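You operate a simulated robot arm through the tools that you are given. There is no shell and no other tool.

You run a simulated robot arm. Do the job below in one go: nothing can be reset, and whatever is moved stays where it is left.

TASK
Put things in order on the wooden work shelf of the tall rack. At the end: the grey round steel weight stands on top of the folded green sheet; the silver eyelet tube stands where the yellow tag stood; the yellow tag stands where the green tag stood; the green tag stands on top of the black valve; whatever was shut is shut again. Leave all else as you found it, and nothing knocked over.
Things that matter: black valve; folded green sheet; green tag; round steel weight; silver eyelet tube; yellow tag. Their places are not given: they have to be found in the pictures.

Only the result counts: the job must be done as asked and must still hold three seconds after the hand-in. Knocking over, shifting, dropping, spilling or breaking anything else fails it. Flat cloth is picked up by pressing the open fingertips on it (5 to 10 N) and closing them slowly along it; thin cloth reads only 2 to 8 mm in the jaws.

THE ROBOT
A 6-joint arm with a two-finger parallel gripper, fixed in place. Base frame: the origin is at the foot of the arm, x ahead of it, y to its left, z up; the work surface is at about z = 900. Readings come in mm, degrees, newtons and seconds.
With the tool pointing down near the work surface it reaches from about 240 to 640 mm from the base axis. Its first joint turns from -66.0 to 66.0 degrees. Payload 2.7 kg.
The TCP is the grasp point between the finger pads, 23 mm short of the fingertips. In the tool frame z runs along the fingers and y along their closing line. The gripper opens to 94 mm. The fingers are 38 mm wide and 10 mm thick; the gripper's body (54 by 96 mm) begins 39 mm behind the TCP.
Orientation is that of the tool frame in the base frame, as a unit quaternion [x, y, z, w]. With the fingers straight down and closing along the base's y, the tool's x points along the base's -x, its y along +y and its z along -z.

THE INTERFACE
- The arm moves only by the tool drive_tool. Its argument "series" is a list that holds one entry, the list of rows, each a list of 7 numbers: the turn, a rotation vector about the base's x, y, z in degrees, then the shift along the base's x, y, z in m, then the finger opening in m, from 0 to 0.094. In form: [[[ax, ay, az, dx, dy, dz, claw], ...]]. A call has 1 to 20 rows; each row is the pose to reach, as a shift and turn from the pose commanded when the call began. Rows are played at 5 a second. More than 50 mm and 8.6 degrees between two rows, or a gripper value outside its range, and nothing of the call is played. Where a pose cannot be reached the arm comes as near as it can. A force on the tool above 40 N (or 10 N above the force at the start of the call, whichever is more), or a blocked arm, ends the call early, and 0.2 s more pass. The fingers move at their own pace (about 45 mm/s each) and stop on an object; they squeeze with about 34 N. The grip force told is the motor's: it shows also when the fingers shut on nothing. Time passes only in rows, and 0.2 s behind the last, so rows that repeat a pose let the fingers close. It gives the time, the measured TCP pose, the force on the tool (base axes), the opening and the grip force at its end, in the units of the frame above (readings bear some noise), with the torque about the TCP (base axes, N m) and any sound that the robot's microphone picked up.
- Cameras (640 x 400 px; columns grow to the right, rows downward): "scene" is fixed at [85.7, -446.6, 1395.7]; the picture's right is [0.63, -0.78, 0.00], its down [-0.50, -0.41, -0.76] and it looks along [0.59, 0.48, -0.65] (base axes); focal length 299 px, centre (320, 200). "wrist" rides on the gripper at [86, 16, -74] in the tool frame; the picture's right is [-0.18, 0.98, 0.00], its down [-0.58, -0.11, -0.81] and it looks along [-0.79, -0.15, 0.59] (tool axes); focal length 243 px, centre (320, 200).
- camera(camera): a new picture of that camera. No time passes.
- measure_at(camera, pixels): for up to 12 pixels [column, row] of the newest picture of that camera ("zoom" is the newest enlarged one), the place [x, y, z] in the base frame of the surface seen there, good to about 2 mm. No time passes.
- enlarge(camera, box): a new picture of the part [left, top, right, bottom] of that camera's present view, enlarged. No time passes.
- hand_in(): hands the job in; it is judged then, once.

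Unless the task says otherwise, let go and move clear before handing in.

The tools are called as name(argument=value, ...) on one line, values as JSON. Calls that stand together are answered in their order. drive_tool: Moves the arm, as the interface text tells. Its arguments: {"type":"object","properties":{"series":{"type":"array","items":{"type":"array","items":{"type":"array","items":{"type":"number"}}}}},"required":["series"]} The other tools are called the same way: camera (camera) takes a picture; measure_at (camera, pixels) gives the place of the surface under pixels of a picture; enlarge (camera, box) takes an enlarged picture of a part of a camera's view; hand_in () hands the job in.

At the start:

```text
time_s: 0.0
eef_pos: [373.7, -142.7, 1194.4]
tool_rot: [0.002, 1.0, 0.001, 0.001]
contact_force: [0.7, -0.5, 0.1]
ft_torque: [-0.01, 0.06, -0.02]
opening: 93.8
grasp_force: 0.0
```

scene: 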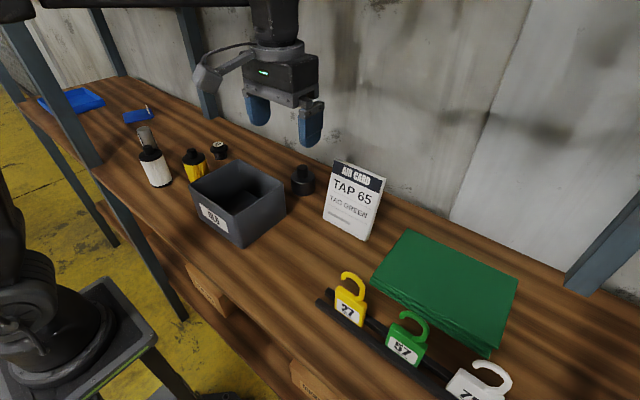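
wrist: 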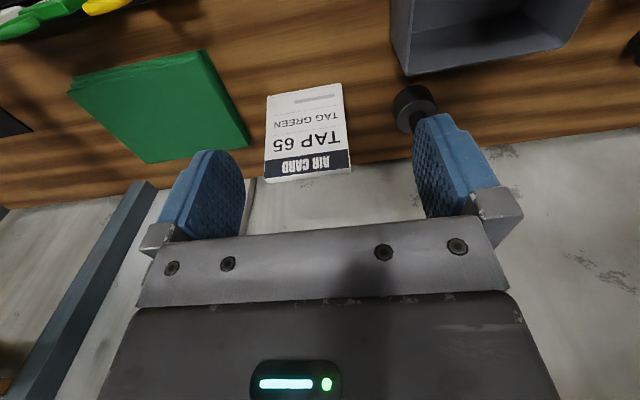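

The scene picture shows tags in a rail near (350,300), (405,345) and (480,385), a green sheet at (445,285), a grey bin at (238,200), and several small items at left. I'll enlarge these areas to identify everything.

enlarge(camera="scene", box=[120, 90, 320, 215])

enlarge(camera="scene", box=[300, 240, 540, 400])

enlarge(camera="scene", box=[260, 140, 420, 250])

```text
3.20 times, centred on (220, 152) of scene
```

zoom: 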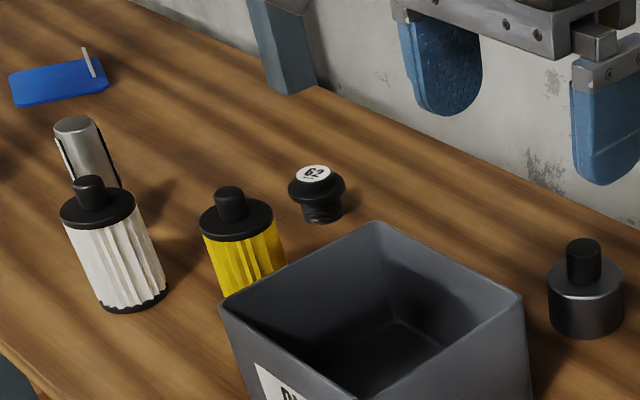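

```text
2.50 times, centred on (420, 320) of scene
```

zoom: 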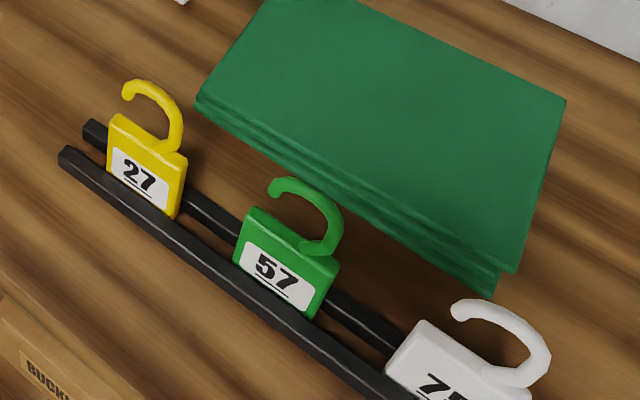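

```text
3.64 times, centred on (340, 195) of scene
```

zoom: 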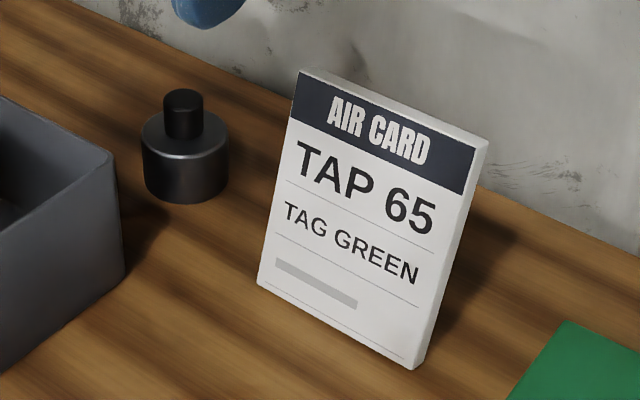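

The zooms show a "62" black valve near scene (219,150), the weight with a knob at (302,180), a silver cylinder behind the white filter at (147,138), and three tags standing in a two-bar rail. I'll zoom further and measure.

enlarge(camera="scene", box=[115, 100, 195, 150])

enlarge(camera="scene", box=[195, 130, 259, 170])

enlarge(camera="scene", box=[0, 60, 160, 160])

enlarge(camera="scene", box=[180, 240, 340, 400])

measure_at(camera="scene", pixels=[[147, 130], [219, 144], [302, 168], [302, 190], [345, 308], [402, 348], [470, 388], [405, 235], [515, 282], [372, 276], [488, 350], [250, 190]])

```text
8.00 times, centred on (155, 125) of scene
```

zoom: 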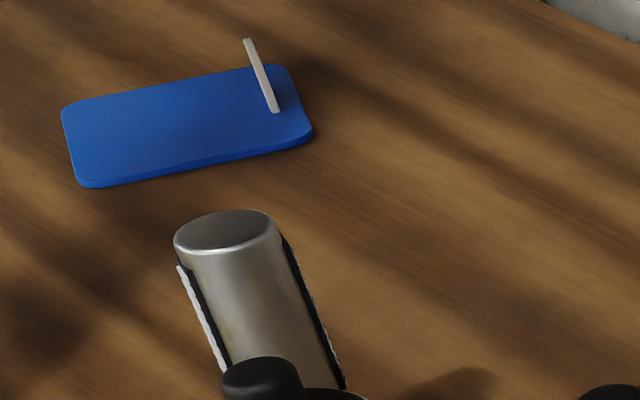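

```text
10.00 times, centred on (227, 150) of scene
```

zoom: 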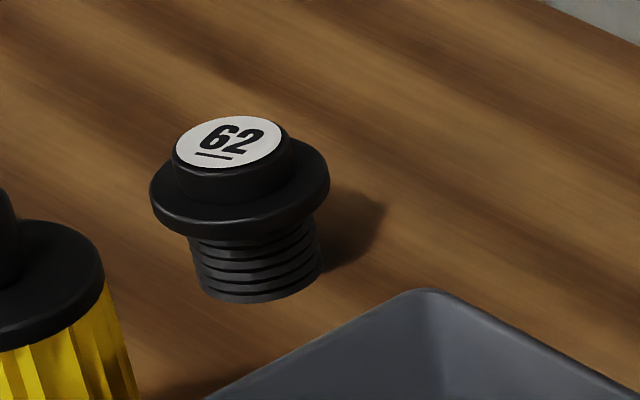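

```text
4.00 times, centred on (80, 110) of scene
```

zoom: 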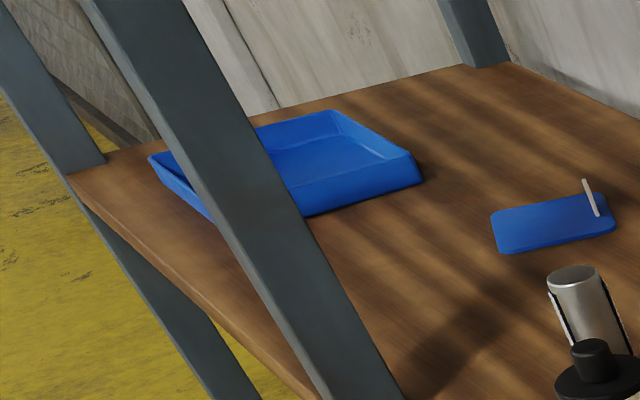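

```text
2.50 times, centred on (260, 320) of scene
```

zoom: 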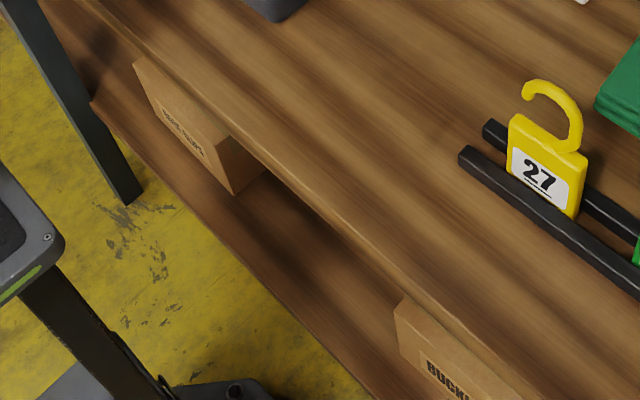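

```text
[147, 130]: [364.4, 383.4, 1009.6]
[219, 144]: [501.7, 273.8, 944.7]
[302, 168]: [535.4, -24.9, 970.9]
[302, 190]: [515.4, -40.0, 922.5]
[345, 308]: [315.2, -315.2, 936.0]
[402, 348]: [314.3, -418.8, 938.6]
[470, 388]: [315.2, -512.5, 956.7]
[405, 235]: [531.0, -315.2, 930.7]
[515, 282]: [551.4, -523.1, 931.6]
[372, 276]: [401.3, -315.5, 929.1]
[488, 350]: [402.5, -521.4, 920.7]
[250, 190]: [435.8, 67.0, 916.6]
```

Readings put the yellow, green and white tags at x≈315, y≈-315/-419/-512, and the silver cylinder's top near z≈1010. I'll move high over the left side for a wrist view of the tube, the valve and anything hidden.

drive_tool(series=[[[0, 0, 0, -0.012, 0.039, 0, 0.094], [0, 0, 0, -0.024, 0.078, 0, 0.094], [0, 0, 0, -0.036, 0.117, 0, 0.094], [0, 0, 0, -0.048, 0.156, 0, 0.094], [0, 0, 0, -0.06, 0.195, 0, 0.094], [0, 0, 0, -0.072, 0.234, 0, 0.094], [0, 0, 0, -0.084, 0.273, 0, 0.094], [0, 0, 0, -0.096, 0.312, 0, 0.094], [0, 0, 0, -0.108, 0.351, 0, 0.094], [0, 0, 0, -0.12, 0.39, 0, 0.094], [0, 0, 0, -0.12, 0.39, 0, 0.094]]])

camera(camera="wrist")

camera(camera="scene")

```text
time_s: 2.4
eef_pos: [255.6, 246.8, 1194.3]
tool_rot: [0.002, 1.0, 0.0, 0.0]
contact_force: [0.2, 0.0, -0.1]
ft_torque: [-0.05, 0.0, -0.04]
opening: 94.2
grasp_force: 0.0
```

```text
taken
```

wrist: 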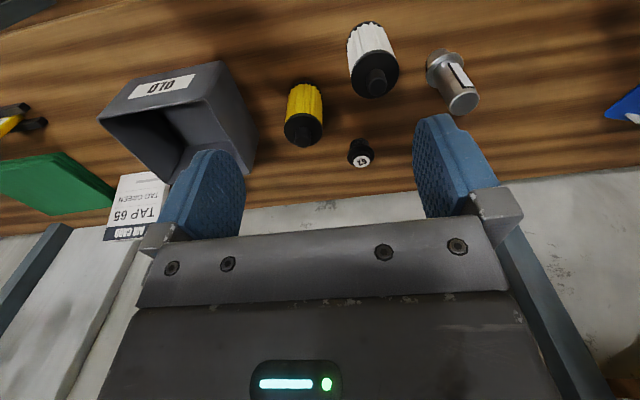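

```text
taken
```

scene: 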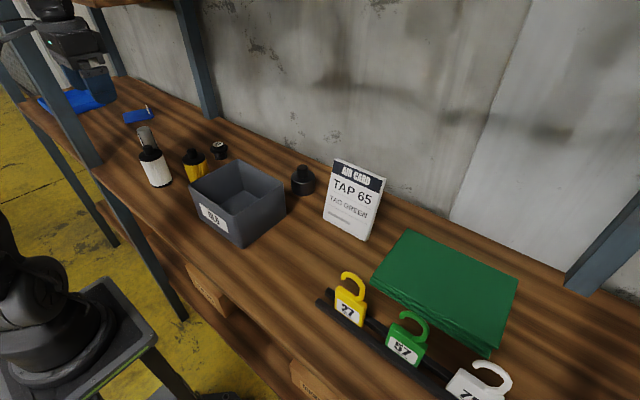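

enlarge(camera="wrist", box=[400, 30, 500, 130])

enlarge(camera="wrist", box=[260, 10, 500, 180])

measure_at(camera="wrist", pixels=[[463, 102], [440, 55], [436, 75], [430, 70], [458, 52], [377, 80], [305, 130], [361, 160], [352, 148], [450, 110], [480, 95], [462, 75]])

```text
4.00 times, centred on (450, 80) of wrist
```

zoom: 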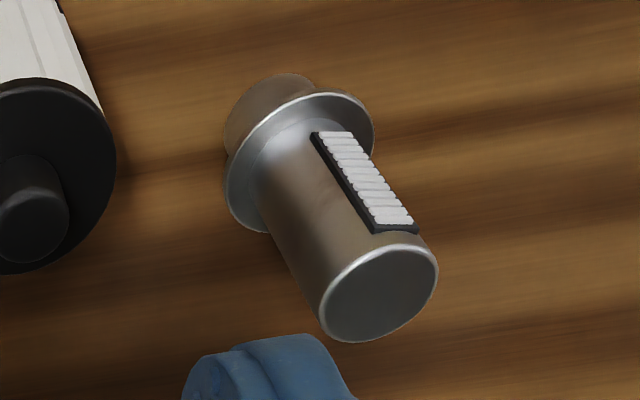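

```text
2.35 times, centred on (380, 95) of wrist
```

zoom: 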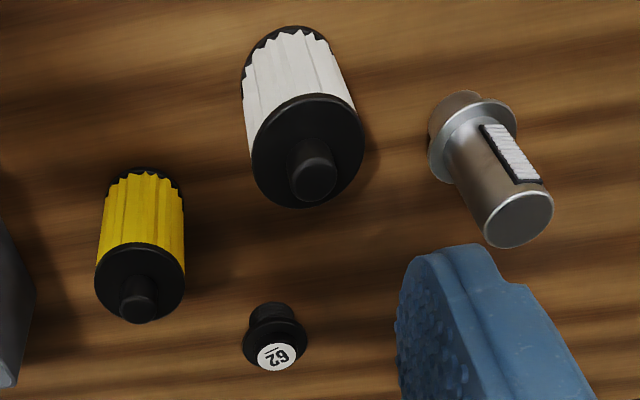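

```text
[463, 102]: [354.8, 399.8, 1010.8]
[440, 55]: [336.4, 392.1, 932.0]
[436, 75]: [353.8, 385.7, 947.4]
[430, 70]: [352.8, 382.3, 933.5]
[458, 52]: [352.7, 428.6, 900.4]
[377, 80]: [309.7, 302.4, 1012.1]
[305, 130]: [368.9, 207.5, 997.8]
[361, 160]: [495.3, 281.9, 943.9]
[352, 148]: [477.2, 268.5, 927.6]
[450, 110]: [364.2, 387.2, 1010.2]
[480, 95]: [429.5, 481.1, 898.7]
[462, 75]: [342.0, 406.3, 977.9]
```

The silver tube stands at about (355,397): foot to z≈932, a flange near 940, top at 1011, with white strips on its sides. The valve "62" is near (495,277) with its top at 944. Next I'll study the tags and rail closely in scene zooms.

enlarge(camera="scene", box=[310, 262, 390, 332])

measure_at(camera="zoom", pixels=[[100, 220], [170, 150], [310, 260], [230, 200], [330, 150], [300, 240], [60, 250], [120, 300], [200, 370], [290, 430], [360, 330], [420, 380]])

```text
5.71 times, centred on (350, 297) of scene
```

zoom: 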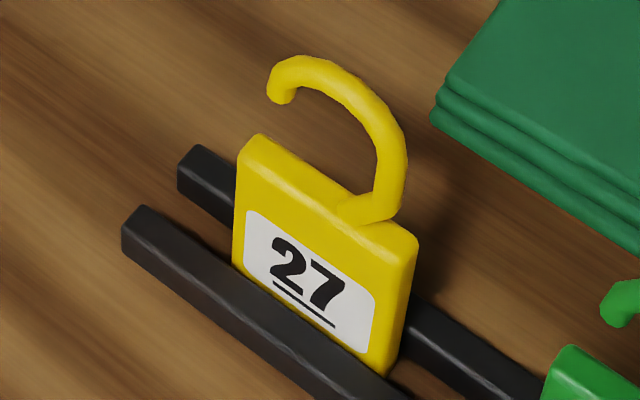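

```text
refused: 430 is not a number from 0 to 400
```

measure_at(camera="zoom", pixels=[[260, 150], [390, 240], [320, 190], [270, 85], [375, 110], [395, 200], [300, 70], [240, 240], [180, 240], [140, 225], [200, 170], [370, 380]])

measure_at(camera="zoom", pixels=[[250, 140], [410, 235], [400, 250], [360, 360], [245, 250], [200, 220], [180, 205], [150, 215], [160, 240], [215, 230], [450, 340], [470, 370]])

```text
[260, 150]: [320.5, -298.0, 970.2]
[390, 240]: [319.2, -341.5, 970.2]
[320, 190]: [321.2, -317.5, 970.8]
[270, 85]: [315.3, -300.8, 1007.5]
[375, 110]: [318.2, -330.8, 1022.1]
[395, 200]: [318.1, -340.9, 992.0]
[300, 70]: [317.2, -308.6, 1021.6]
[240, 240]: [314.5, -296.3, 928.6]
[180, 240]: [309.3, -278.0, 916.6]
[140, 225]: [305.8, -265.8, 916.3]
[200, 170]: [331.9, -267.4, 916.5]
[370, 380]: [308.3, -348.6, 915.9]
```

```text
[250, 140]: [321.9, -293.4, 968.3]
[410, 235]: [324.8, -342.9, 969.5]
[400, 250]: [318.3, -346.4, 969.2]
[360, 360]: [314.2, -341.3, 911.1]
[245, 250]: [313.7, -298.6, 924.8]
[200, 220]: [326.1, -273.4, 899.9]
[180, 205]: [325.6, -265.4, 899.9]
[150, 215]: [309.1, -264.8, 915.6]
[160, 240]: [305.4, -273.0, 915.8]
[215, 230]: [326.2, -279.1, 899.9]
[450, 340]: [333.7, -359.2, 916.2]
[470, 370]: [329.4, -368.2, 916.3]
```

The rail bars' tops are at z≈916, with a gap from x≈311 to 326; the yellow tag spans y≈-295 to -344, with its body top at 970 and its hook to 1024. I need the tube's foot size, so I'll bring the wrist camera nearer to the tube.

drive_tool(series=[[[0, 0, 0, 0.003, 0.04, -0.01, 0.094], [0, 0, 0, 0.006, 0.08, -0.02, 0.094], [0, 0, 0, 0.01, 0.12, -0.03, 0.094], [0, 0, 0, 0.014, 0.15, -0.06, 0.094], [0, 0, 0, 0.018, 0.164, -0.1, 0.094], [0, 0, 0, 0.02, 0.164, -0.134, 0.094], [0, 0, 0, 0.02, 0.164, -0.134, 0.094]]])

camera(camera="wrist")

```text
time_s: 4.0
eef_pos: [274.1, 411.9, 1061.6]
tool_rot: [0.002, 1.0, 0.0, -0.001]
contact_force: [-0.4, 0.3, 0.2]
ft_torque: [-0.02, 0.03, 0.01]
opening: 94.2
grasp_force: 0.0
```

```text
taken
```

wrist: 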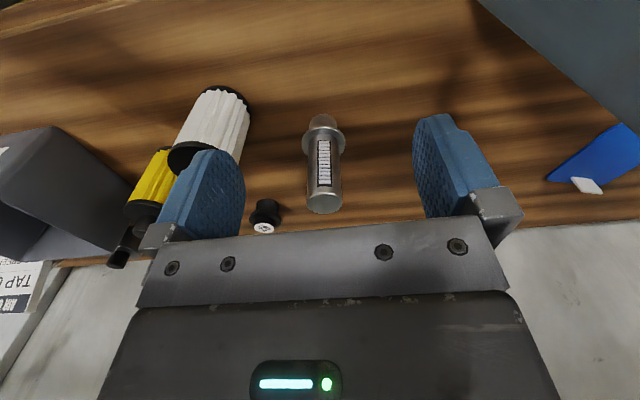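

enlarge(camera="wrist", box=[275, 95, 375, 225])

measure_at(camera="wrist", pixels=[[311, 123], [334, 123], [322, 118], [303, 140], [343, 140], [323, 135], [310, 160], [338, 160], [309, 198], [340, 198], [324, 205], [322, 165]])

```text
3.08 times, centred on (325, 160) of wrist
```

zoom: 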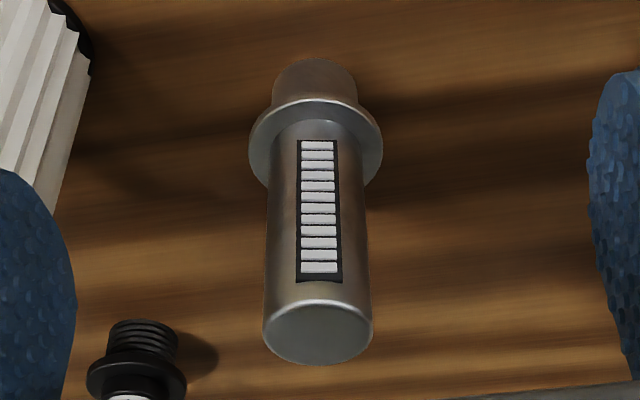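

```text
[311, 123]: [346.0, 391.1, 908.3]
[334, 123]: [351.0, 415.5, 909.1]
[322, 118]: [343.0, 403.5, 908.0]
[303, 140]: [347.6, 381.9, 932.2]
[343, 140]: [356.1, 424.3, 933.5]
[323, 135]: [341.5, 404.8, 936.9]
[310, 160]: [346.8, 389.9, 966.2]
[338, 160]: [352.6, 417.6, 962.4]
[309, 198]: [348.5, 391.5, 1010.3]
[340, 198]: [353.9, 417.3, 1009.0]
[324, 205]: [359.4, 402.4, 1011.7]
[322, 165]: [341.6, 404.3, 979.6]
```

The tube is about 28 mm in diameter with a 26 mm foot and a 43 mm flange, centred near (355.5,403.5), with raised strips on its ±x faces. I'll now look at the valve close up.

measure_at(camera="zoom", pixels=[[318, 332], [318, 303], [318, 360], [268, 332], [368, 332], [320, 230], [250, 140], [381, 145], [315, 110], [318, 92], [275, 85], [355, 85]])

drive_tool(series=[[[0, 0, 0, 0.025, -0.026, 0.02, 0.094], [0, 0, 0, 0.05, -0.052, 0.03, 0.094], [0, 0, 0, 0.075, -0.079, 0.03, 0.094], [0, 0, 0, 0.1, -0.105, 0.02, 0.094], [0, 0, 0, 0.124, -0.131, 0.0, 0.094], [0, 0, 0, 0.124, -0.131, 0.0, 0.094]]])

camera(camera="wrist")

```text
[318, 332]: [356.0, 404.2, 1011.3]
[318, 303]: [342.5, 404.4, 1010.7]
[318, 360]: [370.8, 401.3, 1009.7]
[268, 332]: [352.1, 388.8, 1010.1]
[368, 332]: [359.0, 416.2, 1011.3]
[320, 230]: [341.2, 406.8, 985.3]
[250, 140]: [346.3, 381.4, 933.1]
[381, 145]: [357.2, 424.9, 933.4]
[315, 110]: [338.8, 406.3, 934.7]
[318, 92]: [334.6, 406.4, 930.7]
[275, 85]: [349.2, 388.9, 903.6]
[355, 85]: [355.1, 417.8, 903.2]
```

```text
time_s: 5.4
eef_pos: [397.9, 281.6, 1056.0]
tool_rot: [0.001, 1.0, 0.0, 0.0]
contact_force: [0.4, -0.4, 0.6]
ft_torque: [0.0, 0.03, 0.01]
opening: 94.0
grasp_force: 0.0
```

```text
taken
```

wrist: 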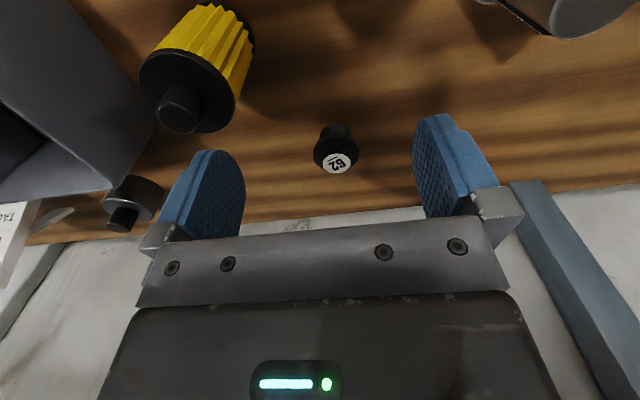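

The tube's axis is near (356,403.5). The valve is now at wrist (336,155), so I'll zoom and measure it.

enlarge(camera="wrist", box=[296, 110, 376, 190])

measure_at(camera="zoom", pixels=[[320, 345], [320, 310], [320, 380], [260, 345], [385, 345], [200, 270], [440, 270], [300, 250], [320, 200], [250, 150], [390, 150], [320, 120]])

```text
5.00 times, centred on (336, 150) of wrist
```

zoom: 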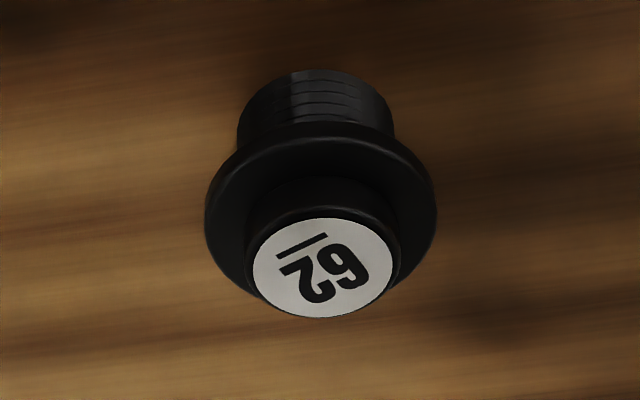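

```text
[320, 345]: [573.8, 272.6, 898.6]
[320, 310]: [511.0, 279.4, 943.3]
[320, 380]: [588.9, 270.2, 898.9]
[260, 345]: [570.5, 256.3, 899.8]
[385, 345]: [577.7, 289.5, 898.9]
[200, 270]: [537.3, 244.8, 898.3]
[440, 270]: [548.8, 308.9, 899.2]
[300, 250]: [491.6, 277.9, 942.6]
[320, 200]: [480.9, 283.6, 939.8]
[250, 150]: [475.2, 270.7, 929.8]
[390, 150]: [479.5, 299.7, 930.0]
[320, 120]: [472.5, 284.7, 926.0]
```

measure_at(camera="zoom", pixels=[[322, 268], [322, 222], [322, 314], [256, 268], [388, 268], [322, 210], [207, 215], [434, 215], [320, 182], [240, 120], [393, 120], [316, 80]])

measure_at(camera="wrist", pixels=[[178, 105], [160, 75], [125, 215], [130, 195], [118, 220], [150, 190], [185, 20], [330, 200], [220, 125], [105, 200], [550, 215], [60, 215]])

```text
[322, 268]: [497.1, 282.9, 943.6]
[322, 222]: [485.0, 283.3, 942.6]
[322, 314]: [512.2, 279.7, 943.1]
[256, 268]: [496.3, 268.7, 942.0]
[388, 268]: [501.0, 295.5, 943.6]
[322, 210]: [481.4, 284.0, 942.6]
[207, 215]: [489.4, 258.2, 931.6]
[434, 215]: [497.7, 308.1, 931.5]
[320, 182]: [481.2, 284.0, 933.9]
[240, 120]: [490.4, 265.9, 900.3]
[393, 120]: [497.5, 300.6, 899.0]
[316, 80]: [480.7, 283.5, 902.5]
```

```text
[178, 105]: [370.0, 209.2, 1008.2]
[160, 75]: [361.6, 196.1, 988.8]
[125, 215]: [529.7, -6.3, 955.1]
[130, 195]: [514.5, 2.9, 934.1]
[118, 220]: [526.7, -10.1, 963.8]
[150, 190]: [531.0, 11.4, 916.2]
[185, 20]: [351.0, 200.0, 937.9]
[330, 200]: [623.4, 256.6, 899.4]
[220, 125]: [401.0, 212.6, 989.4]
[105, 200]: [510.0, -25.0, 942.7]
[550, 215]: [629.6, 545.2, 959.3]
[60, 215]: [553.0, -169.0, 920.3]
```

The valve's flat top is centred at about (497.5,282) at z≈943.5, roughly 32 mm across. Next I'll go look at the weight and the bin area.

drive_tool(series=[[[0, 0, 0, 0.005, -0.005, 0.04, 0.094], [0, 0, 0, 0.01, -0.045, 0.06, 0.094], [0, 0, 0, 0.015, -0.09, 0.06, 0.094], [0, 0, 0, 0.02, -0.135, 0.06, 0.094], [0, 0, 0, 0.025, -0.18, 0.06, 0.094], [0, 0, 0, 0.03, -0.225, 0.06, 0.094], [0, 0, 0, 0.032, -0.265, 0.06, 0.094], [0, 0, 0, 0.032, -0.292, 0.05, 0.094], [0, 0, 0, 0.032, -0.292, 0.04, 0.094], [0, 0, 0, 0.032, -0.292, 0.04, 0.094]]])

camera(camera="wrist")

enlarge(camera="wrist", box=[270, 90, 370, 190])

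```text
time_s: 7.6
eef_pos: [431.0, -11.6, 1101.7]
tool_rot: [0.002, 1.0, 0.0, 0.001]
contact_force: [0.0, -1.0, 0.5]
ft_torque: [0.03, 0.0, 0.05]
opening: 94.2
grasp_force: 0.0
```

```text
taken
```

wrist: 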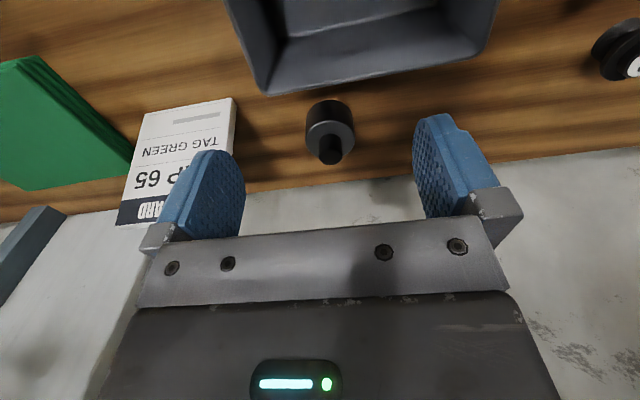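

```text
4.00 times, centred on (320, 140) of wrist
```

zoom: 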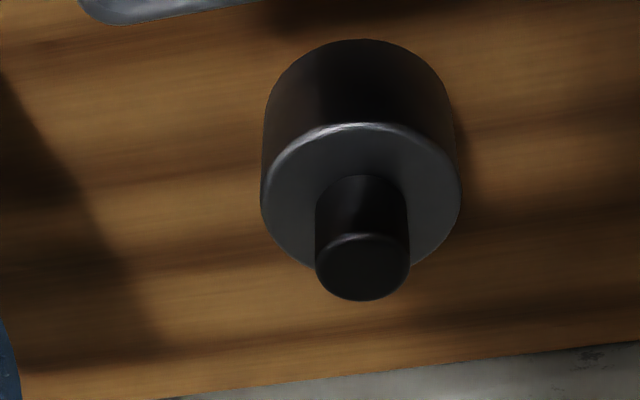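

measure_at(camera="zoom", pixels=[[362, 268], [362, 240], [362, 295], [320, 265], [405, 265], [320, 220], [265, 200], [457, 195], [360, 130], [285, 185], [270, 130], [450, 130]])

measure_at(camera="wrist", pixels=[[262, 90], [490, 45], [470, 57], [300, 85], [370, 40], [235, 98], [232, 115], [228, 150], [330, 230], [460, 160], [20, 60], [130, 160]])

camera(camera="scene")

```text
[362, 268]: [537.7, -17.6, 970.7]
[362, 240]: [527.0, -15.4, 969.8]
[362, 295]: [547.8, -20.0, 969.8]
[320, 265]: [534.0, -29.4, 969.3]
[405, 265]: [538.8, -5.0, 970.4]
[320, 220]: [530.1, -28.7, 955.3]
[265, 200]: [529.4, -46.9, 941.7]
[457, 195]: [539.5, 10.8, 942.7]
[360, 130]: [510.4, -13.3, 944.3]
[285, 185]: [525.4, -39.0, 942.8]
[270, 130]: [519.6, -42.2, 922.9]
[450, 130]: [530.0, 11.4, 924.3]
```

```text
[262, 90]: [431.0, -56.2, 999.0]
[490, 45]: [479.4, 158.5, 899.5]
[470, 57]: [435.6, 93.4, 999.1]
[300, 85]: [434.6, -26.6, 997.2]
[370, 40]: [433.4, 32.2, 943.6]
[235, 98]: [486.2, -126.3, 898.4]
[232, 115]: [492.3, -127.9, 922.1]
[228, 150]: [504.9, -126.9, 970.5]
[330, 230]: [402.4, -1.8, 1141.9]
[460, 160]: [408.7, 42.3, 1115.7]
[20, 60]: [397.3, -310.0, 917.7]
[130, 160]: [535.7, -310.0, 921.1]
```

```text
taken
```

scene: 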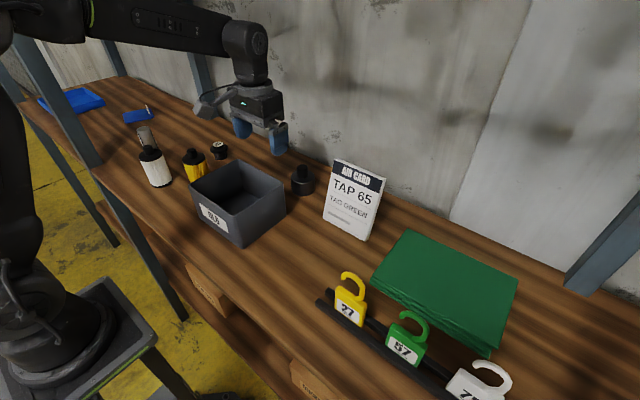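

The weight's body top is at z≈943 with a 25 mm knob up to 970.5, centred at about (537.5,-17.4). I'll go above it and lower so the fingertips straddle the knob, staying just above the body.

drive_tool(series=[[[0, 0, 0, 0.036, -0.002, 0, 0.07], [0, 0, 0, 0.072, -0.004, 0, 0.07], [0, 0, 0, 0.1075, -0.0058, 0, 0.07], [0, 0, 0, 0.1075, -0.0058, -0.02, 0.07], [0, 0, 0, 0.1075, -0.0058, -0.05, 0.07], [0, 0, 0, 0.1075, -0.0058, -0.07, 0.07], [0, 0, 0, 0.1075, -0.0058, -0.07, 0.07]]])

camera(camera="wrist")

enlarge(camera="scene", box=[240, 100, 400, 250])

```text
time_s: 9.2
eef_pos: [536.8, -17.1, 1030.2]
tool_rot: [0.002, 1.0, 0.001, 0.0]
contact_force: [0.2, -0.3, -0.8]
ft_torque: [0.01, -0.03, 0.0]
opening: 70.1
grasp_force: 0.2
```

```text
taken
```

wrist: 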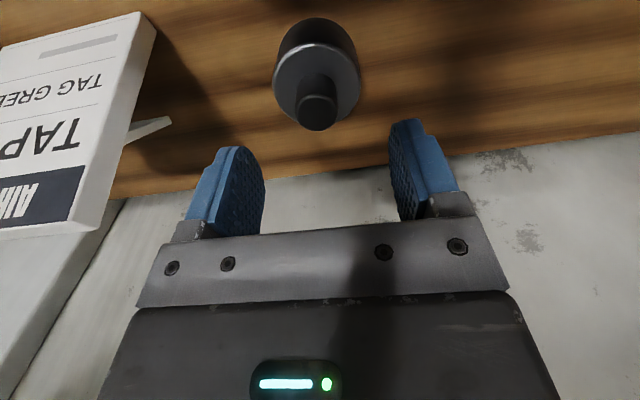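

```text
2.67 times, centred on (320, 175) of scene
```

zoom: 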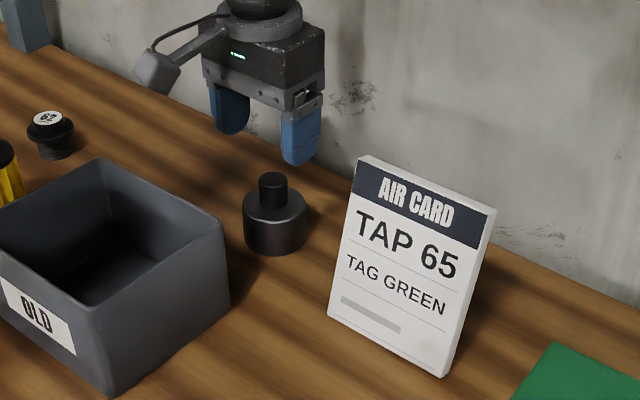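

The gripper is above the weight; knob is at wrist (317,108). I'll measure it once more from this nearer view before descending.

measure_at(camera="wrist", pixels=[[317, 111], [317, 98], [317, 125], [301, 111], [334, 111], [285, 85], [350, 85], [318, 52], [100, 220], [130, 15], [60, 228], [140, 130]])

```text
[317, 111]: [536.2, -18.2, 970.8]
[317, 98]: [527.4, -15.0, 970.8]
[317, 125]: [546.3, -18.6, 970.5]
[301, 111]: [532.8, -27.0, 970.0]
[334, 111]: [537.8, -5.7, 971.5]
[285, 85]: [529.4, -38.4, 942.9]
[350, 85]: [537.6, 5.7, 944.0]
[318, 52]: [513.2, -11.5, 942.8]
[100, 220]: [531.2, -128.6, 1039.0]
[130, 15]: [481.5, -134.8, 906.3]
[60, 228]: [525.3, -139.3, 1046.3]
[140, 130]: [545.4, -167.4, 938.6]
```

The knob centre is (537,-16.8), matching the tool position, and the card's top is about z=1047, so I'll carry high. Descending 60 mm and closing on the knob now.

drive_tool(series=[[[0, 0, 0, 0, 0.0005, -0.025, 0.06], [0, 0, 0, 0, 0.0005, -0.045, 0.06], [0, 0, 0, 0, 0.0005, -0.055, 0.06], [0, 0, 0, 0, 0.0005, -0.06, 0.06], [0, 0, 0, 0, 0.0005, -0.06, 0.06], [0, 0, 0, 0, 0.0005, -0.06, 0.04], [0, 0, 0, 0, 0.0005, -0.06, 0.02], [0, 0, 0, 0, 0.0005, -0.06, 0.0], [0, 0, 0, 0, 0.0005, -0.06, 0.0], [0, 0, 0, 0, 0.0005, -0.06, 0.0], [0, 0, 0, 0, 0.0005, -0.06, 0.0]]])

```text
time_s: 11.6
eef_pos: [537.8, -17.1, 968.3]
tool_rot: [0.002, 1.0, 0.0, 0.0]
contact_force: [0.4, -4.3, -1.3]
ft_torque: [-0.12, -0.1, -0.02]
opening: 27.5
grasp_force: 33.6
```

The jaws stopped at 27.5 mm with 33.6 N, so the knob is held. I'll lift 40 mm and check the load.

drive_tool(series=[[[0, 0, 0, 0, 0, 0.004, 0.0], [0, 0, 0, 0, 0, 0.01, 0.0], [0, 0, 0, 0, 0, 0.02, 0.0], [0, 0, 0, 0, 0, 0.03, 0.0], [0, 0, 0, 0, 0, 0.04, 0.0], [0, 0, 0, 0, 0, 0.04, 0.0]]])

enlarge(camera="scene", box=[240, 100, 400, 250])

```text
time_s: 13.0
eef_pos: [536.7, -15.3, 1010.0]
tool_rot: [0.002, 1.0, 0.0, 0.0]
contact_force: [0.1, -0.2, -10.5]
ft_torque: [0.03, 0.03, 0.03]
opening: 27.2
grasp_force: 34.1
```

```text
2.67 times, centred on (320, 175) of scene
```

zoom: 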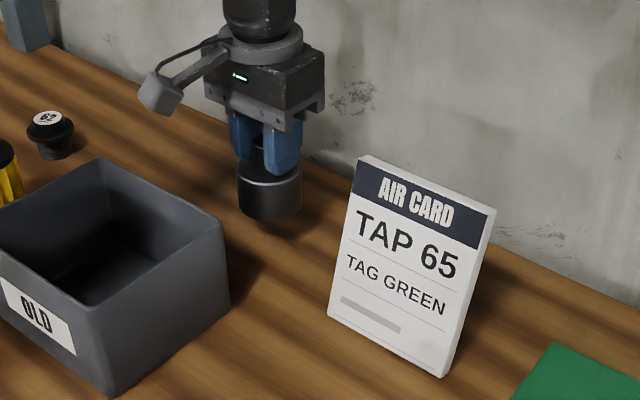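

The load reads about 10.5 N, so the weight is held upright. I'll raise it to about 1150 and carry it over the card towards the sheet.

drive_tool(series=[[[0, 0, 0, 0, 0, 0.03, 0.0], [0, 0, 0, 0, 0, 0.06, 0.0], [0, 0, 0, 0, 0, 0.095, 0.0], [0, 0, 0, 0, 0, 0.125, 0.0], [0, 0, 0, 0, 0, 0.14, 0.0], [0, 0, 0, -0.004, -0.02, 0.14, 0.0], [0, 0, 0, -0.012, -0.055, 0.14, 0.0], [0, 0, 0, -0.02, -0.09, 0.14, 0.0], [0, 0, 0, -0.028, -0.125, 0.14, 0.0], [0, 0, 0, -0.036, -0.16, 0.14, 0.0], [0, 0, 0, -0.044, -0.195, 0.14, 0.0], [0, 0, 0, -0.052, -0.23, 0.14, 0.0], [0, 0, 0, -0.06, -0.265, 0.14, 0.0], [0, 0, 0, -0.066, -0.3, 0.14, 0.0], [0, 0, 0, -0.072, -0.335, 0.14, 0.0], [0, 0, 0, -0.075, -0.365, 0.14, 0.0], [0, 0, 0, -0.075, -0.378, 0.14, 0.0], [0, 0, 0, -0.075, -0.378, 0.14, 0.0], [0, 0, 0, -0.075, -0.378, 0.14, 0.0]]])

camera(camera="scene")

camera(camera="wrist")

```text
time_s: 17.0
eef_pos: [444.8, -382.1, 1141.0]
tool_rot: [0.001, 1.0, 0.0, 0.001]
contact_force: [-0.4, 0.1, -10.4]
ft_torque: [-0.01, 0.04, -0.03]
opening: 27.4
grasp_force: 35.3
out of reach, approached as far as the arm can: row 16, 17, 18, 19
```

```text
taken
```

scene: 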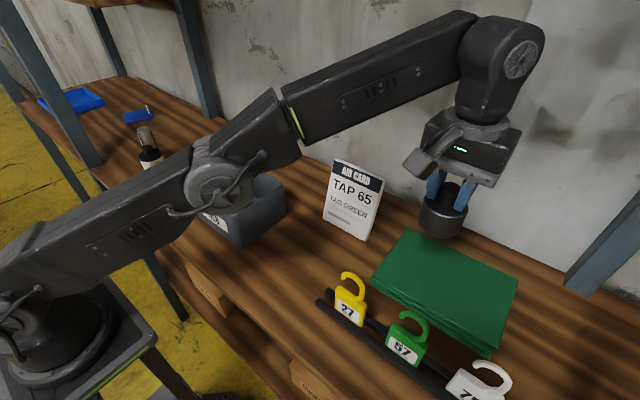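

```text
taken
```

wrist: 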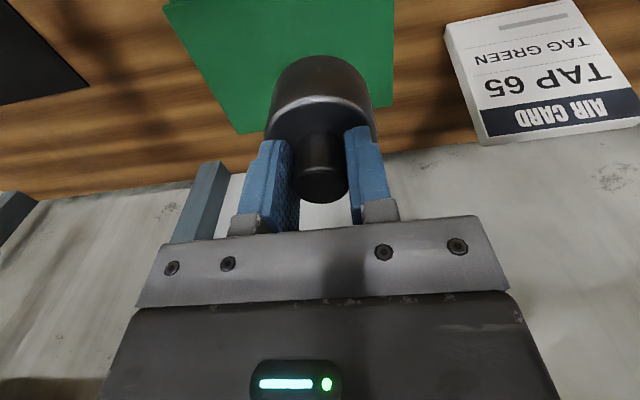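

At this height the arm tops out around r≈586, at (445,-382). I'll lower part way, where the reach is longer, and read the position.

drive_tool(series=[[[0, 0, 0, 0, 0, -0.02, 0.0], [0, 0, 0, 0, 0, -0.045, 0.0], [0, 0, 0, 0, 0, -0.07, 0.0], [0, 0, 0, 0, 0, -0.09, 0.0], [0, 0, 0, 0, 0, -0.1, 0.0], [0, 0, 0, 0, 0, -0.1, 0.0]]])

camera(camera="wrist")

camera(camera="scene")

```text
time_s: 18.4
eef_pos: [443.5, -380.4, 1041.1]
tool_rot: [0.001, 1.0, 0.0, 0.0]
contact_force: [-0.5, -0.3, -10.2]
ft_torque: [0.02, 0.04, 0.0]
opening: 27.1
grasp_force: 34.0
```

```text
taken
```

wrist: 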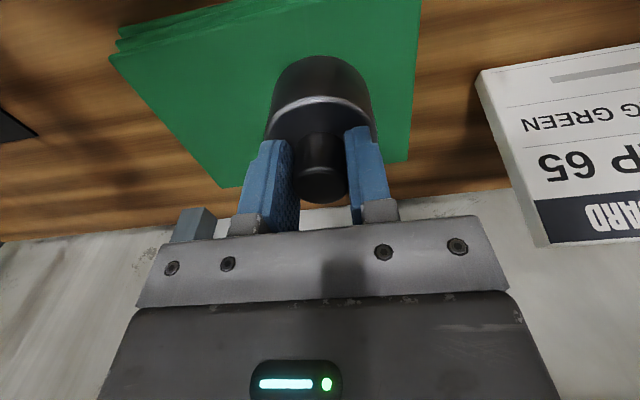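

```text
taken
```

scene: 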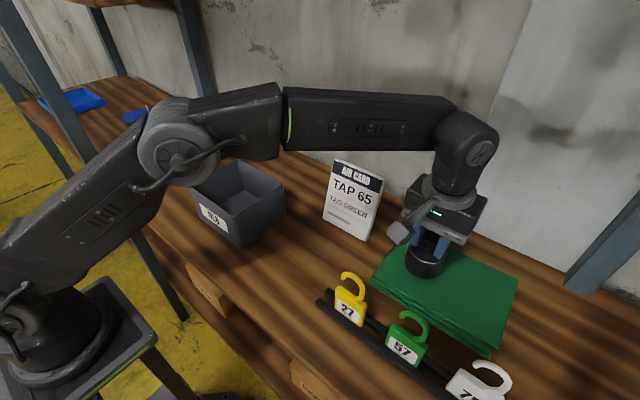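

The commanded pose was clamped, so I'm at (444,-381,1041). I'll measure the sheet's edges to pick a spot nearer its middle.

measure_at(camera="scene", pixels=[[408, 241], [515, 283], [376, 276], [486, 345], [450, 300], [480, 290], [400, 270], [440, 325], [460, 265], [390, 285]])

```text
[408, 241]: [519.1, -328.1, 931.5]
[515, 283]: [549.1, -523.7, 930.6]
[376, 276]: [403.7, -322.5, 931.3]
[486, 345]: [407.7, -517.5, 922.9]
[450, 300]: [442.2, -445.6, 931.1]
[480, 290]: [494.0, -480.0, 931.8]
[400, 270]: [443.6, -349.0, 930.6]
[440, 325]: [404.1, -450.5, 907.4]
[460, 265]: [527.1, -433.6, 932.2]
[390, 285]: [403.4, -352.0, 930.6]
```

The sheet top is flat at z≈931 over x 402–550 and y -318 to -524. I'll shift to about (462,-398) and come down to just above contact.

drive_tool(series=[[[0, 0, 0, 0.006, -0.006, 0, 0.0], [0, 0, 0, 0.012, -0.012, -0.005, 0.0], [0, 0, 0, 0.018, -0.017, -0.015, 0.0], [0, 0, 0, 0.018, -0.017, -0.025, 0.0], [0, 0, 0, 0.018, -0.017, -0.033, 0.0], [0, 0, 0, 0.018, -0.017, -0.036, 0.0], [0, 0, 0, 0.018, -0.017, -0.036, 0.0]]])

```text
time_s: 20.0
eef_pos: [463.6, -398.0, 1005.3]
tool_rot: [0.002, 1.0, 0.0, 0.0]
contact_force: [-0.4, 0.6, -10.8]
ft_torque: [0.0, 0.05, 0.04]
opening: 27.2
grasp_force: 33.5
```

The weight is still hanging freely (10.8 N) at TCP z=1005. I'll lower in 1.5 mm steps until the sheet takes load.

drive_tool(series=[[[0, 0, 0, 0, 0, -0.002, 0.0], [0, 0, 0, 0, 0, -0.0035, 0.0], [0, 0, 0, 0, 0, -0.005, 0.0], [0, 0, 0, 0, 0, -0.005, 0.0]]])

```text
time_s: 21.0
eef_pos: [463.4, -400.3, 1001.4]
tool_rot: [0.002, 1.0, -0.001, 0.0]
contact_force: [-0.8, -0.4, -8.0]
ft_torque: [0.0, 0.0, 0.01]
opening: 27.1
grasp_force: 34.1
```

drive_tool(series=[[[0, 0, 0, 0, 0, -0.001, 0.0], [0, 0, 0, 0, 0, -0.002, 0.0], [0, 0, 0, 0, 0, -0.003, 0.0], [0, 0, 0, 0, 0, -0.003, 0.0]]])

enlarge(camera="scene", box=[360, 190, 540, 340])

```text
time_s: 22.0
eef_pos: [463.8, -399.3, 1001.4]
tool_rot: [0.001, 1.0, -0.002, 0.001]
contact_force: [-4.4, 2.8, 15.5]
ft_torque: [0.33, 0.72, -0.05]
opening: 27.4
grasp_force: 34.1
```

```text
2.67 times, centred on (450, 265) of scene
```

zoom: 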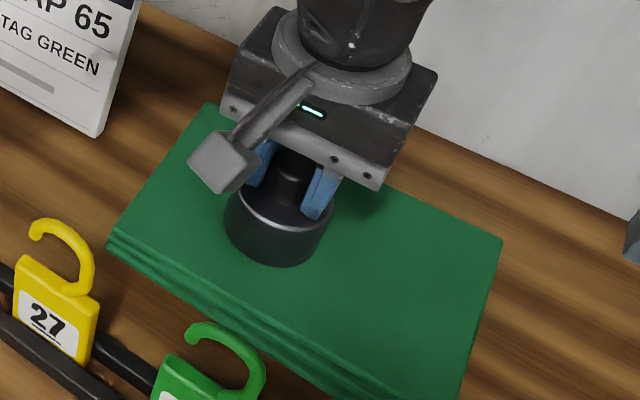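

The weight now presses on the sheet (+15.5 N upward). I'll ease up 1.5 mm and then open the fingers.

drive_tool(series=[[[0, 0, 0, 0, 0, 0.0015, 0.0], [0, 0, 0, 0, 0, 0.0015, 0.0], [0, 0, 0, 0, 0, 0.0015, 0.03], [0, 0, 0, 0, 0, 0.0015, 0.04], [0, 0, 0, 0, 0, 0.0015, 0.055], [0, 0, 0, 0, 0, 0.0015, 0.07], [0, 0, 0, 0, 0, 0.0015, 0.07]]])

enlarge(camera="scene", box=[360, 190, 540, 340])

```text
time_s: 23.6
eef_pos: [463.8, -399.3, 1000.2]
tool_rot: [0.002, 1.0, 0.0, 0.0]
contact_force: [-0.6, 0.9, -0.9]
ft_torque: [-0.02, -0.03, 0.04]
opening: 69.8
grasp_force: 0.0
```

```text
2.67 times, centred on (450, 265) of scene
```

zoom: 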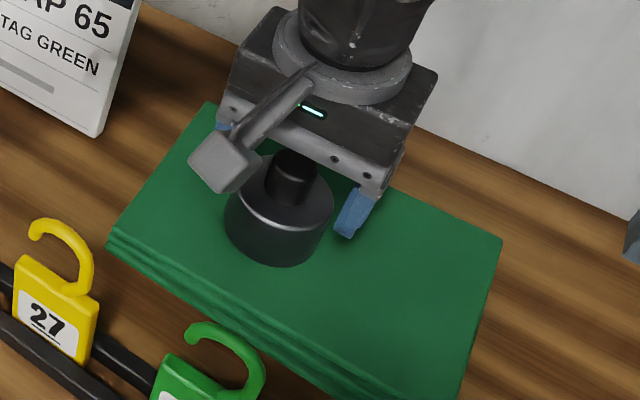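

The weight stands free on the sheet. I'll rise and back off to view the green tag from the front.

drive_tool(series=[[[0, 0, 0, 0, 0, 0.015, 0.07], [0, 0, 0, 0, 0, 0.04, 0.07], [0, 0, 0, 0, 0, 0.07, 0.07], [0, 0, 0, -0.03, 0, 0.09, 0.07], [0, 0, 0, -0.07, -0.004, 0.095, 0.07], [0, 0, 0, -0.11, -0.008, 0.095, 0.07], [0, 0, 0, -0.15, -0.012, 0.095, 0.07], [0, 0, 0, -0.19, -0.014, 0.09, 0.07], [0, 0, 0, -0.208, -0.015, 0.08, 0.07], [0, 0, 0, -0.208, -0.015, 0.08, 0.07]]])

camera(camera="wrist")

camera(camera="scene")

```text
time_s: 25.8
eef_pos: [257.0, -410.2, 1078.3]
tool_rot: [0.002, 1.0, 0.0, 0.0]
contact_force: [-0.6, 0.2, 0.3]
ft_torque: [0.0, -0.03, 0.02]
opening: 69.9
grasp_force: 0.1
```

```text
taken
```

wrist: 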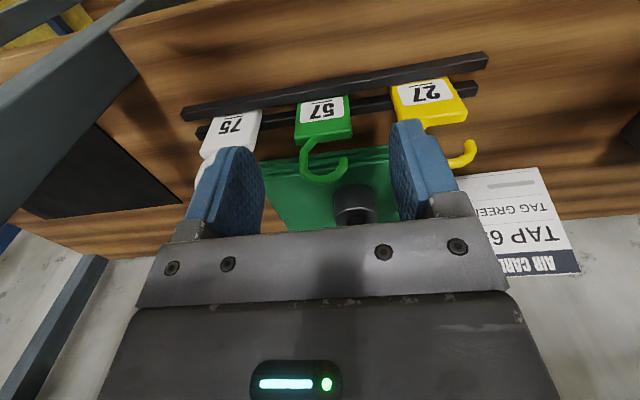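

```text
taken
```

scene: 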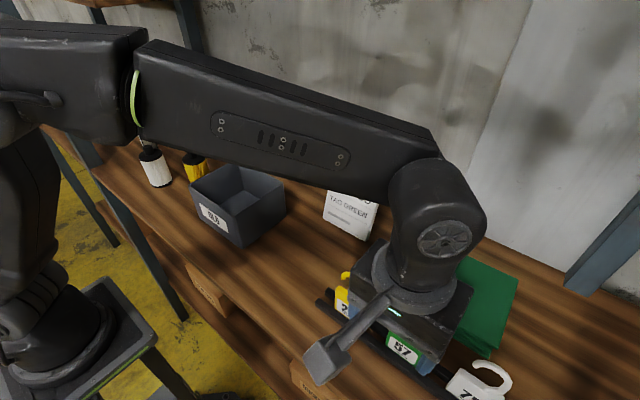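

The wrist view shows all three tags in the rail, with green "57" at (323,125). I'll zoom in and measure the tag and rail.

enlarge(camera="wrist", box=[270, 70, 380, 190])

enlarge(camera="wrist", box=[170, 40, 500, 190])

measure_at(camera="wrist", pixels=[[300, 137], [349, 132], [325, 140], [303, 160], [318, 178], [345, 165], [325, 110], [281, 105], [281, 110], [365, 102], [410, 75], [200, 130]])

```text
3.33 times, centred on (325, 130) of wrist
```

zoom: 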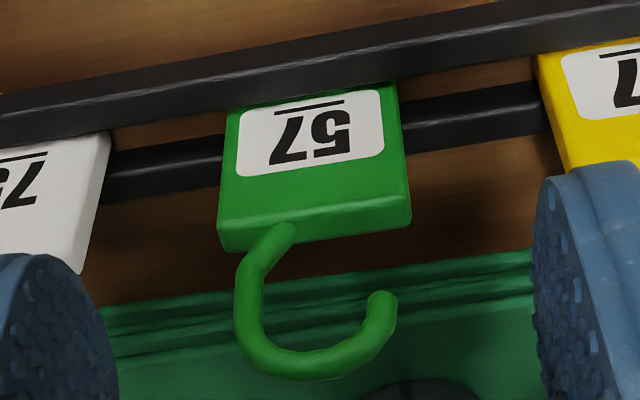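

```text
1.94 times, centred on (335, 115) of wrist
```

zoom: 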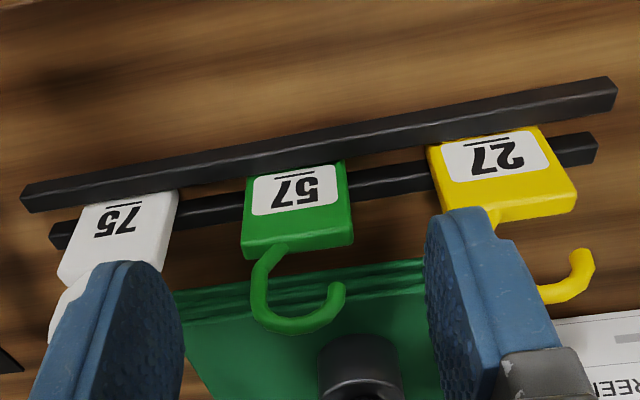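

```text
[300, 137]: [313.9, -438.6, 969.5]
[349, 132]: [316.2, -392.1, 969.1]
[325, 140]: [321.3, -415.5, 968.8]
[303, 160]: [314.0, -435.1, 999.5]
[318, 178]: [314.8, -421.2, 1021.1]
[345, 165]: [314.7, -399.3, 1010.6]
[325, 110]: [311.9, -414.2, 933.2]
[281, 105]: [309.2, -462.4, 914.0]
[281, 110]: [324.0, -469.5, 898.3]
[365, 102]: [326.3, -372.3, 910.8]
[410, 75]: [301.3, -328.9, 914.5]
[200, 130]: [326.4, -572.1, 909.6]
```

enlarge(camera="wrist", box=[270, 70, 380, 190])

measure_at(camera="zoom", pixels=[[225, 225], [222, 240], [405, 195], [405, 215], [310, 208], [310, 232], [240, 240], [390, 222], [245, 320], [380, 310], [310, 370], [275, 240]])

measure_at(camera="zoom", pixels=[[225, 110], [397, 90], [310, 120], [480, 50], [480, 60], [480, 30], [480, 100], [480, 130], [480, 85], [160, 150], [160, 190], [310, 180]])

```text
3.33 times, centred on (325, 130) of wrist
```

zoom: 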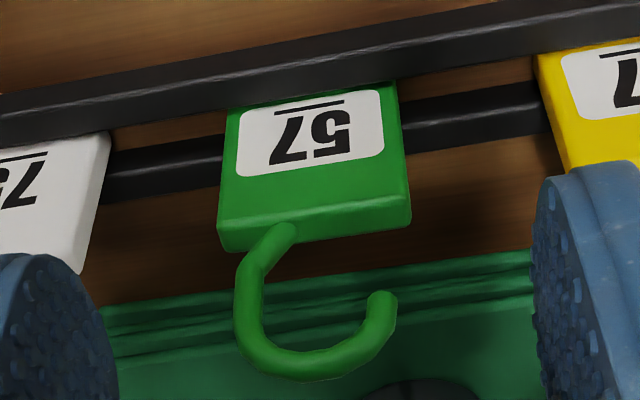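

```text
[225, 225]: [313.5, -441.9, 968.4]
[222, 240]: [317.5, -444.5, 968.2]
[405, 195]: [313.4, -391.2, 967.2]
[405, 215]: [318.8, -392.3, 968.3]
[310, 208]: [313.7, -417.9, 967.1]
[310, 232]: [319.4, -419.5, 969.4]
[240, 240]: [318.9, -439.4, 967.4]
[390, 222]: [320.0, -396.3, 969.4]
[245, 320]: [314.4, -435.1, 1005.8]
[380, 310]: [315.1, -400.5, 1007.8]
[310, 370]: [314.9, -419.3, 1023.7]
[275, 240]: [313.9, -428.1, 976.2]
```

```text
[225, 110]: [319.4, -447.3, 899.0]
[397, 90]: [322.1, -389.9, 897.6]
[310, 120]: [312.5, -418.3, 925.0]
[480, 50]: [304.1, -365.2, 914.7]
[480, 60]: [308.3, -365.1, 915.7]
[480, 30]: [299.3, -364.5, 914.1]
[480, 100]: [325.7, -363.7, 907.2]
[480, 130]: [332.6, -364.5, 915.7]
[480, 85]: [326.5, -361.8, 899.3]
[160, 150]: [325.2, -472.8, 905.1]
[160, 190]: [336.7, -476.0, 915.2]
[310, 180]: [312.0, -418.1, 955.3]
```

The green tag spans y -443.5 to -391.5 with x≈312–323; its hook is centred at x≈318 over z 976–1024, and the rail gap is x 309–325.5. I'll turn the tool -90° about z so the fingers close along x, and centre over the hook.

drive_tool(series=[[[0, 0, -8, 0.005, 0, 0.01, 0.05], [0, 0, -16, 0.01, -0.001, 0.02, 0.05], [0, 0, -24, 0.016, -0.002, 0.02, 0.05], [0, 0, -32, 0.022, -0.003, 0.02, 0.05], [0, 0, -40, 0.028, -0.004, 0.02, 0.05], [0, 0, -48, 0.034, -0.005, 0.02, 0.05], [0, 0, -56, 0.04, -0.006, 0.02, 0.05], [0, 0, -64, 0.046, -0.0065, 0.02, 0.05], [0, 0, -72, 0.052, -0.007, 0.02, 0.05], [0, 0, -80, 0.058, -0.0073, 0.02, 0.05], [0, 0, -86, 0.061, -0.0073, 0.02, 0.05], [0, 0, -90, 0.061, -0.0073, 0.02, 0.05], [0, 0, -90, 0.061, -0.0073, 0.02, 0.05]]])

camera(camera="wrist")

camera(camera="scene")

```text
time_s: 28.6
eef_pos: [316.0, -421.5, 1099.7]
tool_rot: [0.709, 0.705, 0.0, 0.0]
contact_force: [0.0, 0.3, -0.3]
ft_torque: [0.02, 0.0, 0.0]
opening: 50.1
grasp_force: 0.1
```

```text
taken
```

wrist: 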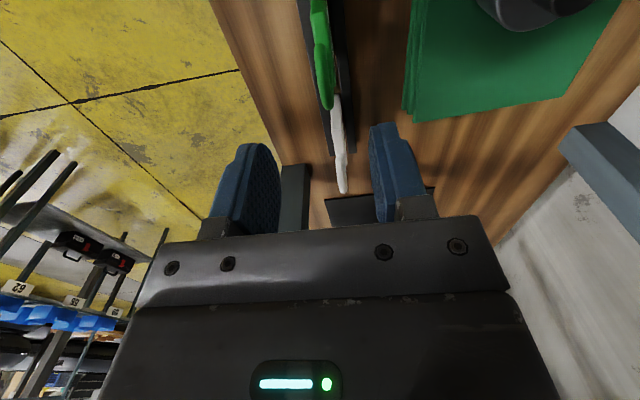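

```text
taken
```

scene: 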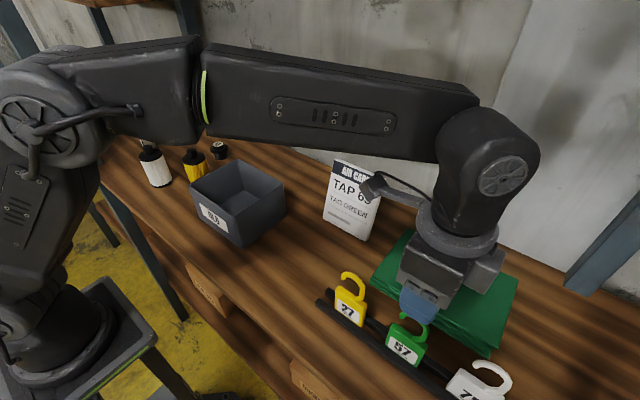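

Readings give (316,-421.5), slightly off the target of (318,-417.5). I'll take a still reading to check the noise and measure the hook from this view.

drive_tool(series=[[[0, 0, 0, 0, 0, 0, 0.05]]])

enlarge(camera="wrist", box=[280, 0, 380, 120])

measure_at(camera="wrist", pixels=[[316, 5], [327, 5], [318, 40], [325, 60], [325, 90], [332, 90]])

```text
time_s: 29.0
eef_pos: [316.0, -421.1, 1100.4]
tool_rot: [0.708, 0.706, 0.0, 0.0]
contact_force: [0.4, -0.3, 0.2]
ft_torque: [0.02, -0.01, 0.01]
opening: 50.1
grasp_force: 0.0
```

```text
3.33 times, centred on (330, 60) of wrist
```

zoom: 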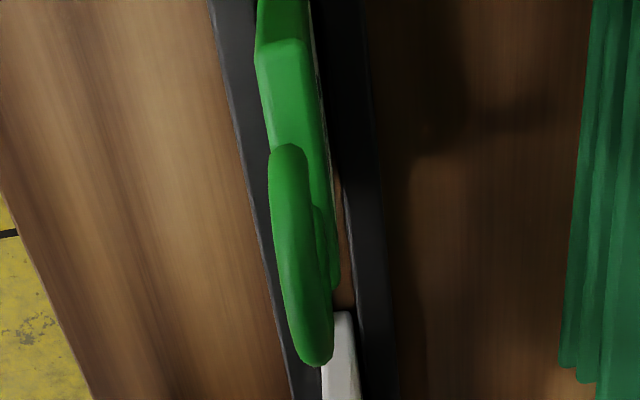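

```text
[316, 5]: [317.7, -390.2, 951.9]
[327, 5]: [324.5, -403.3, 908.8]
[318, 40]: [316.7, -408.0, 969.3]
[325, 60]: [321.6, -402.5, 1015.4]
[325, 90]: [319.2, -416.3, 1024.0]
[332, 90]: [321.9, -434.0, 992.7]
```

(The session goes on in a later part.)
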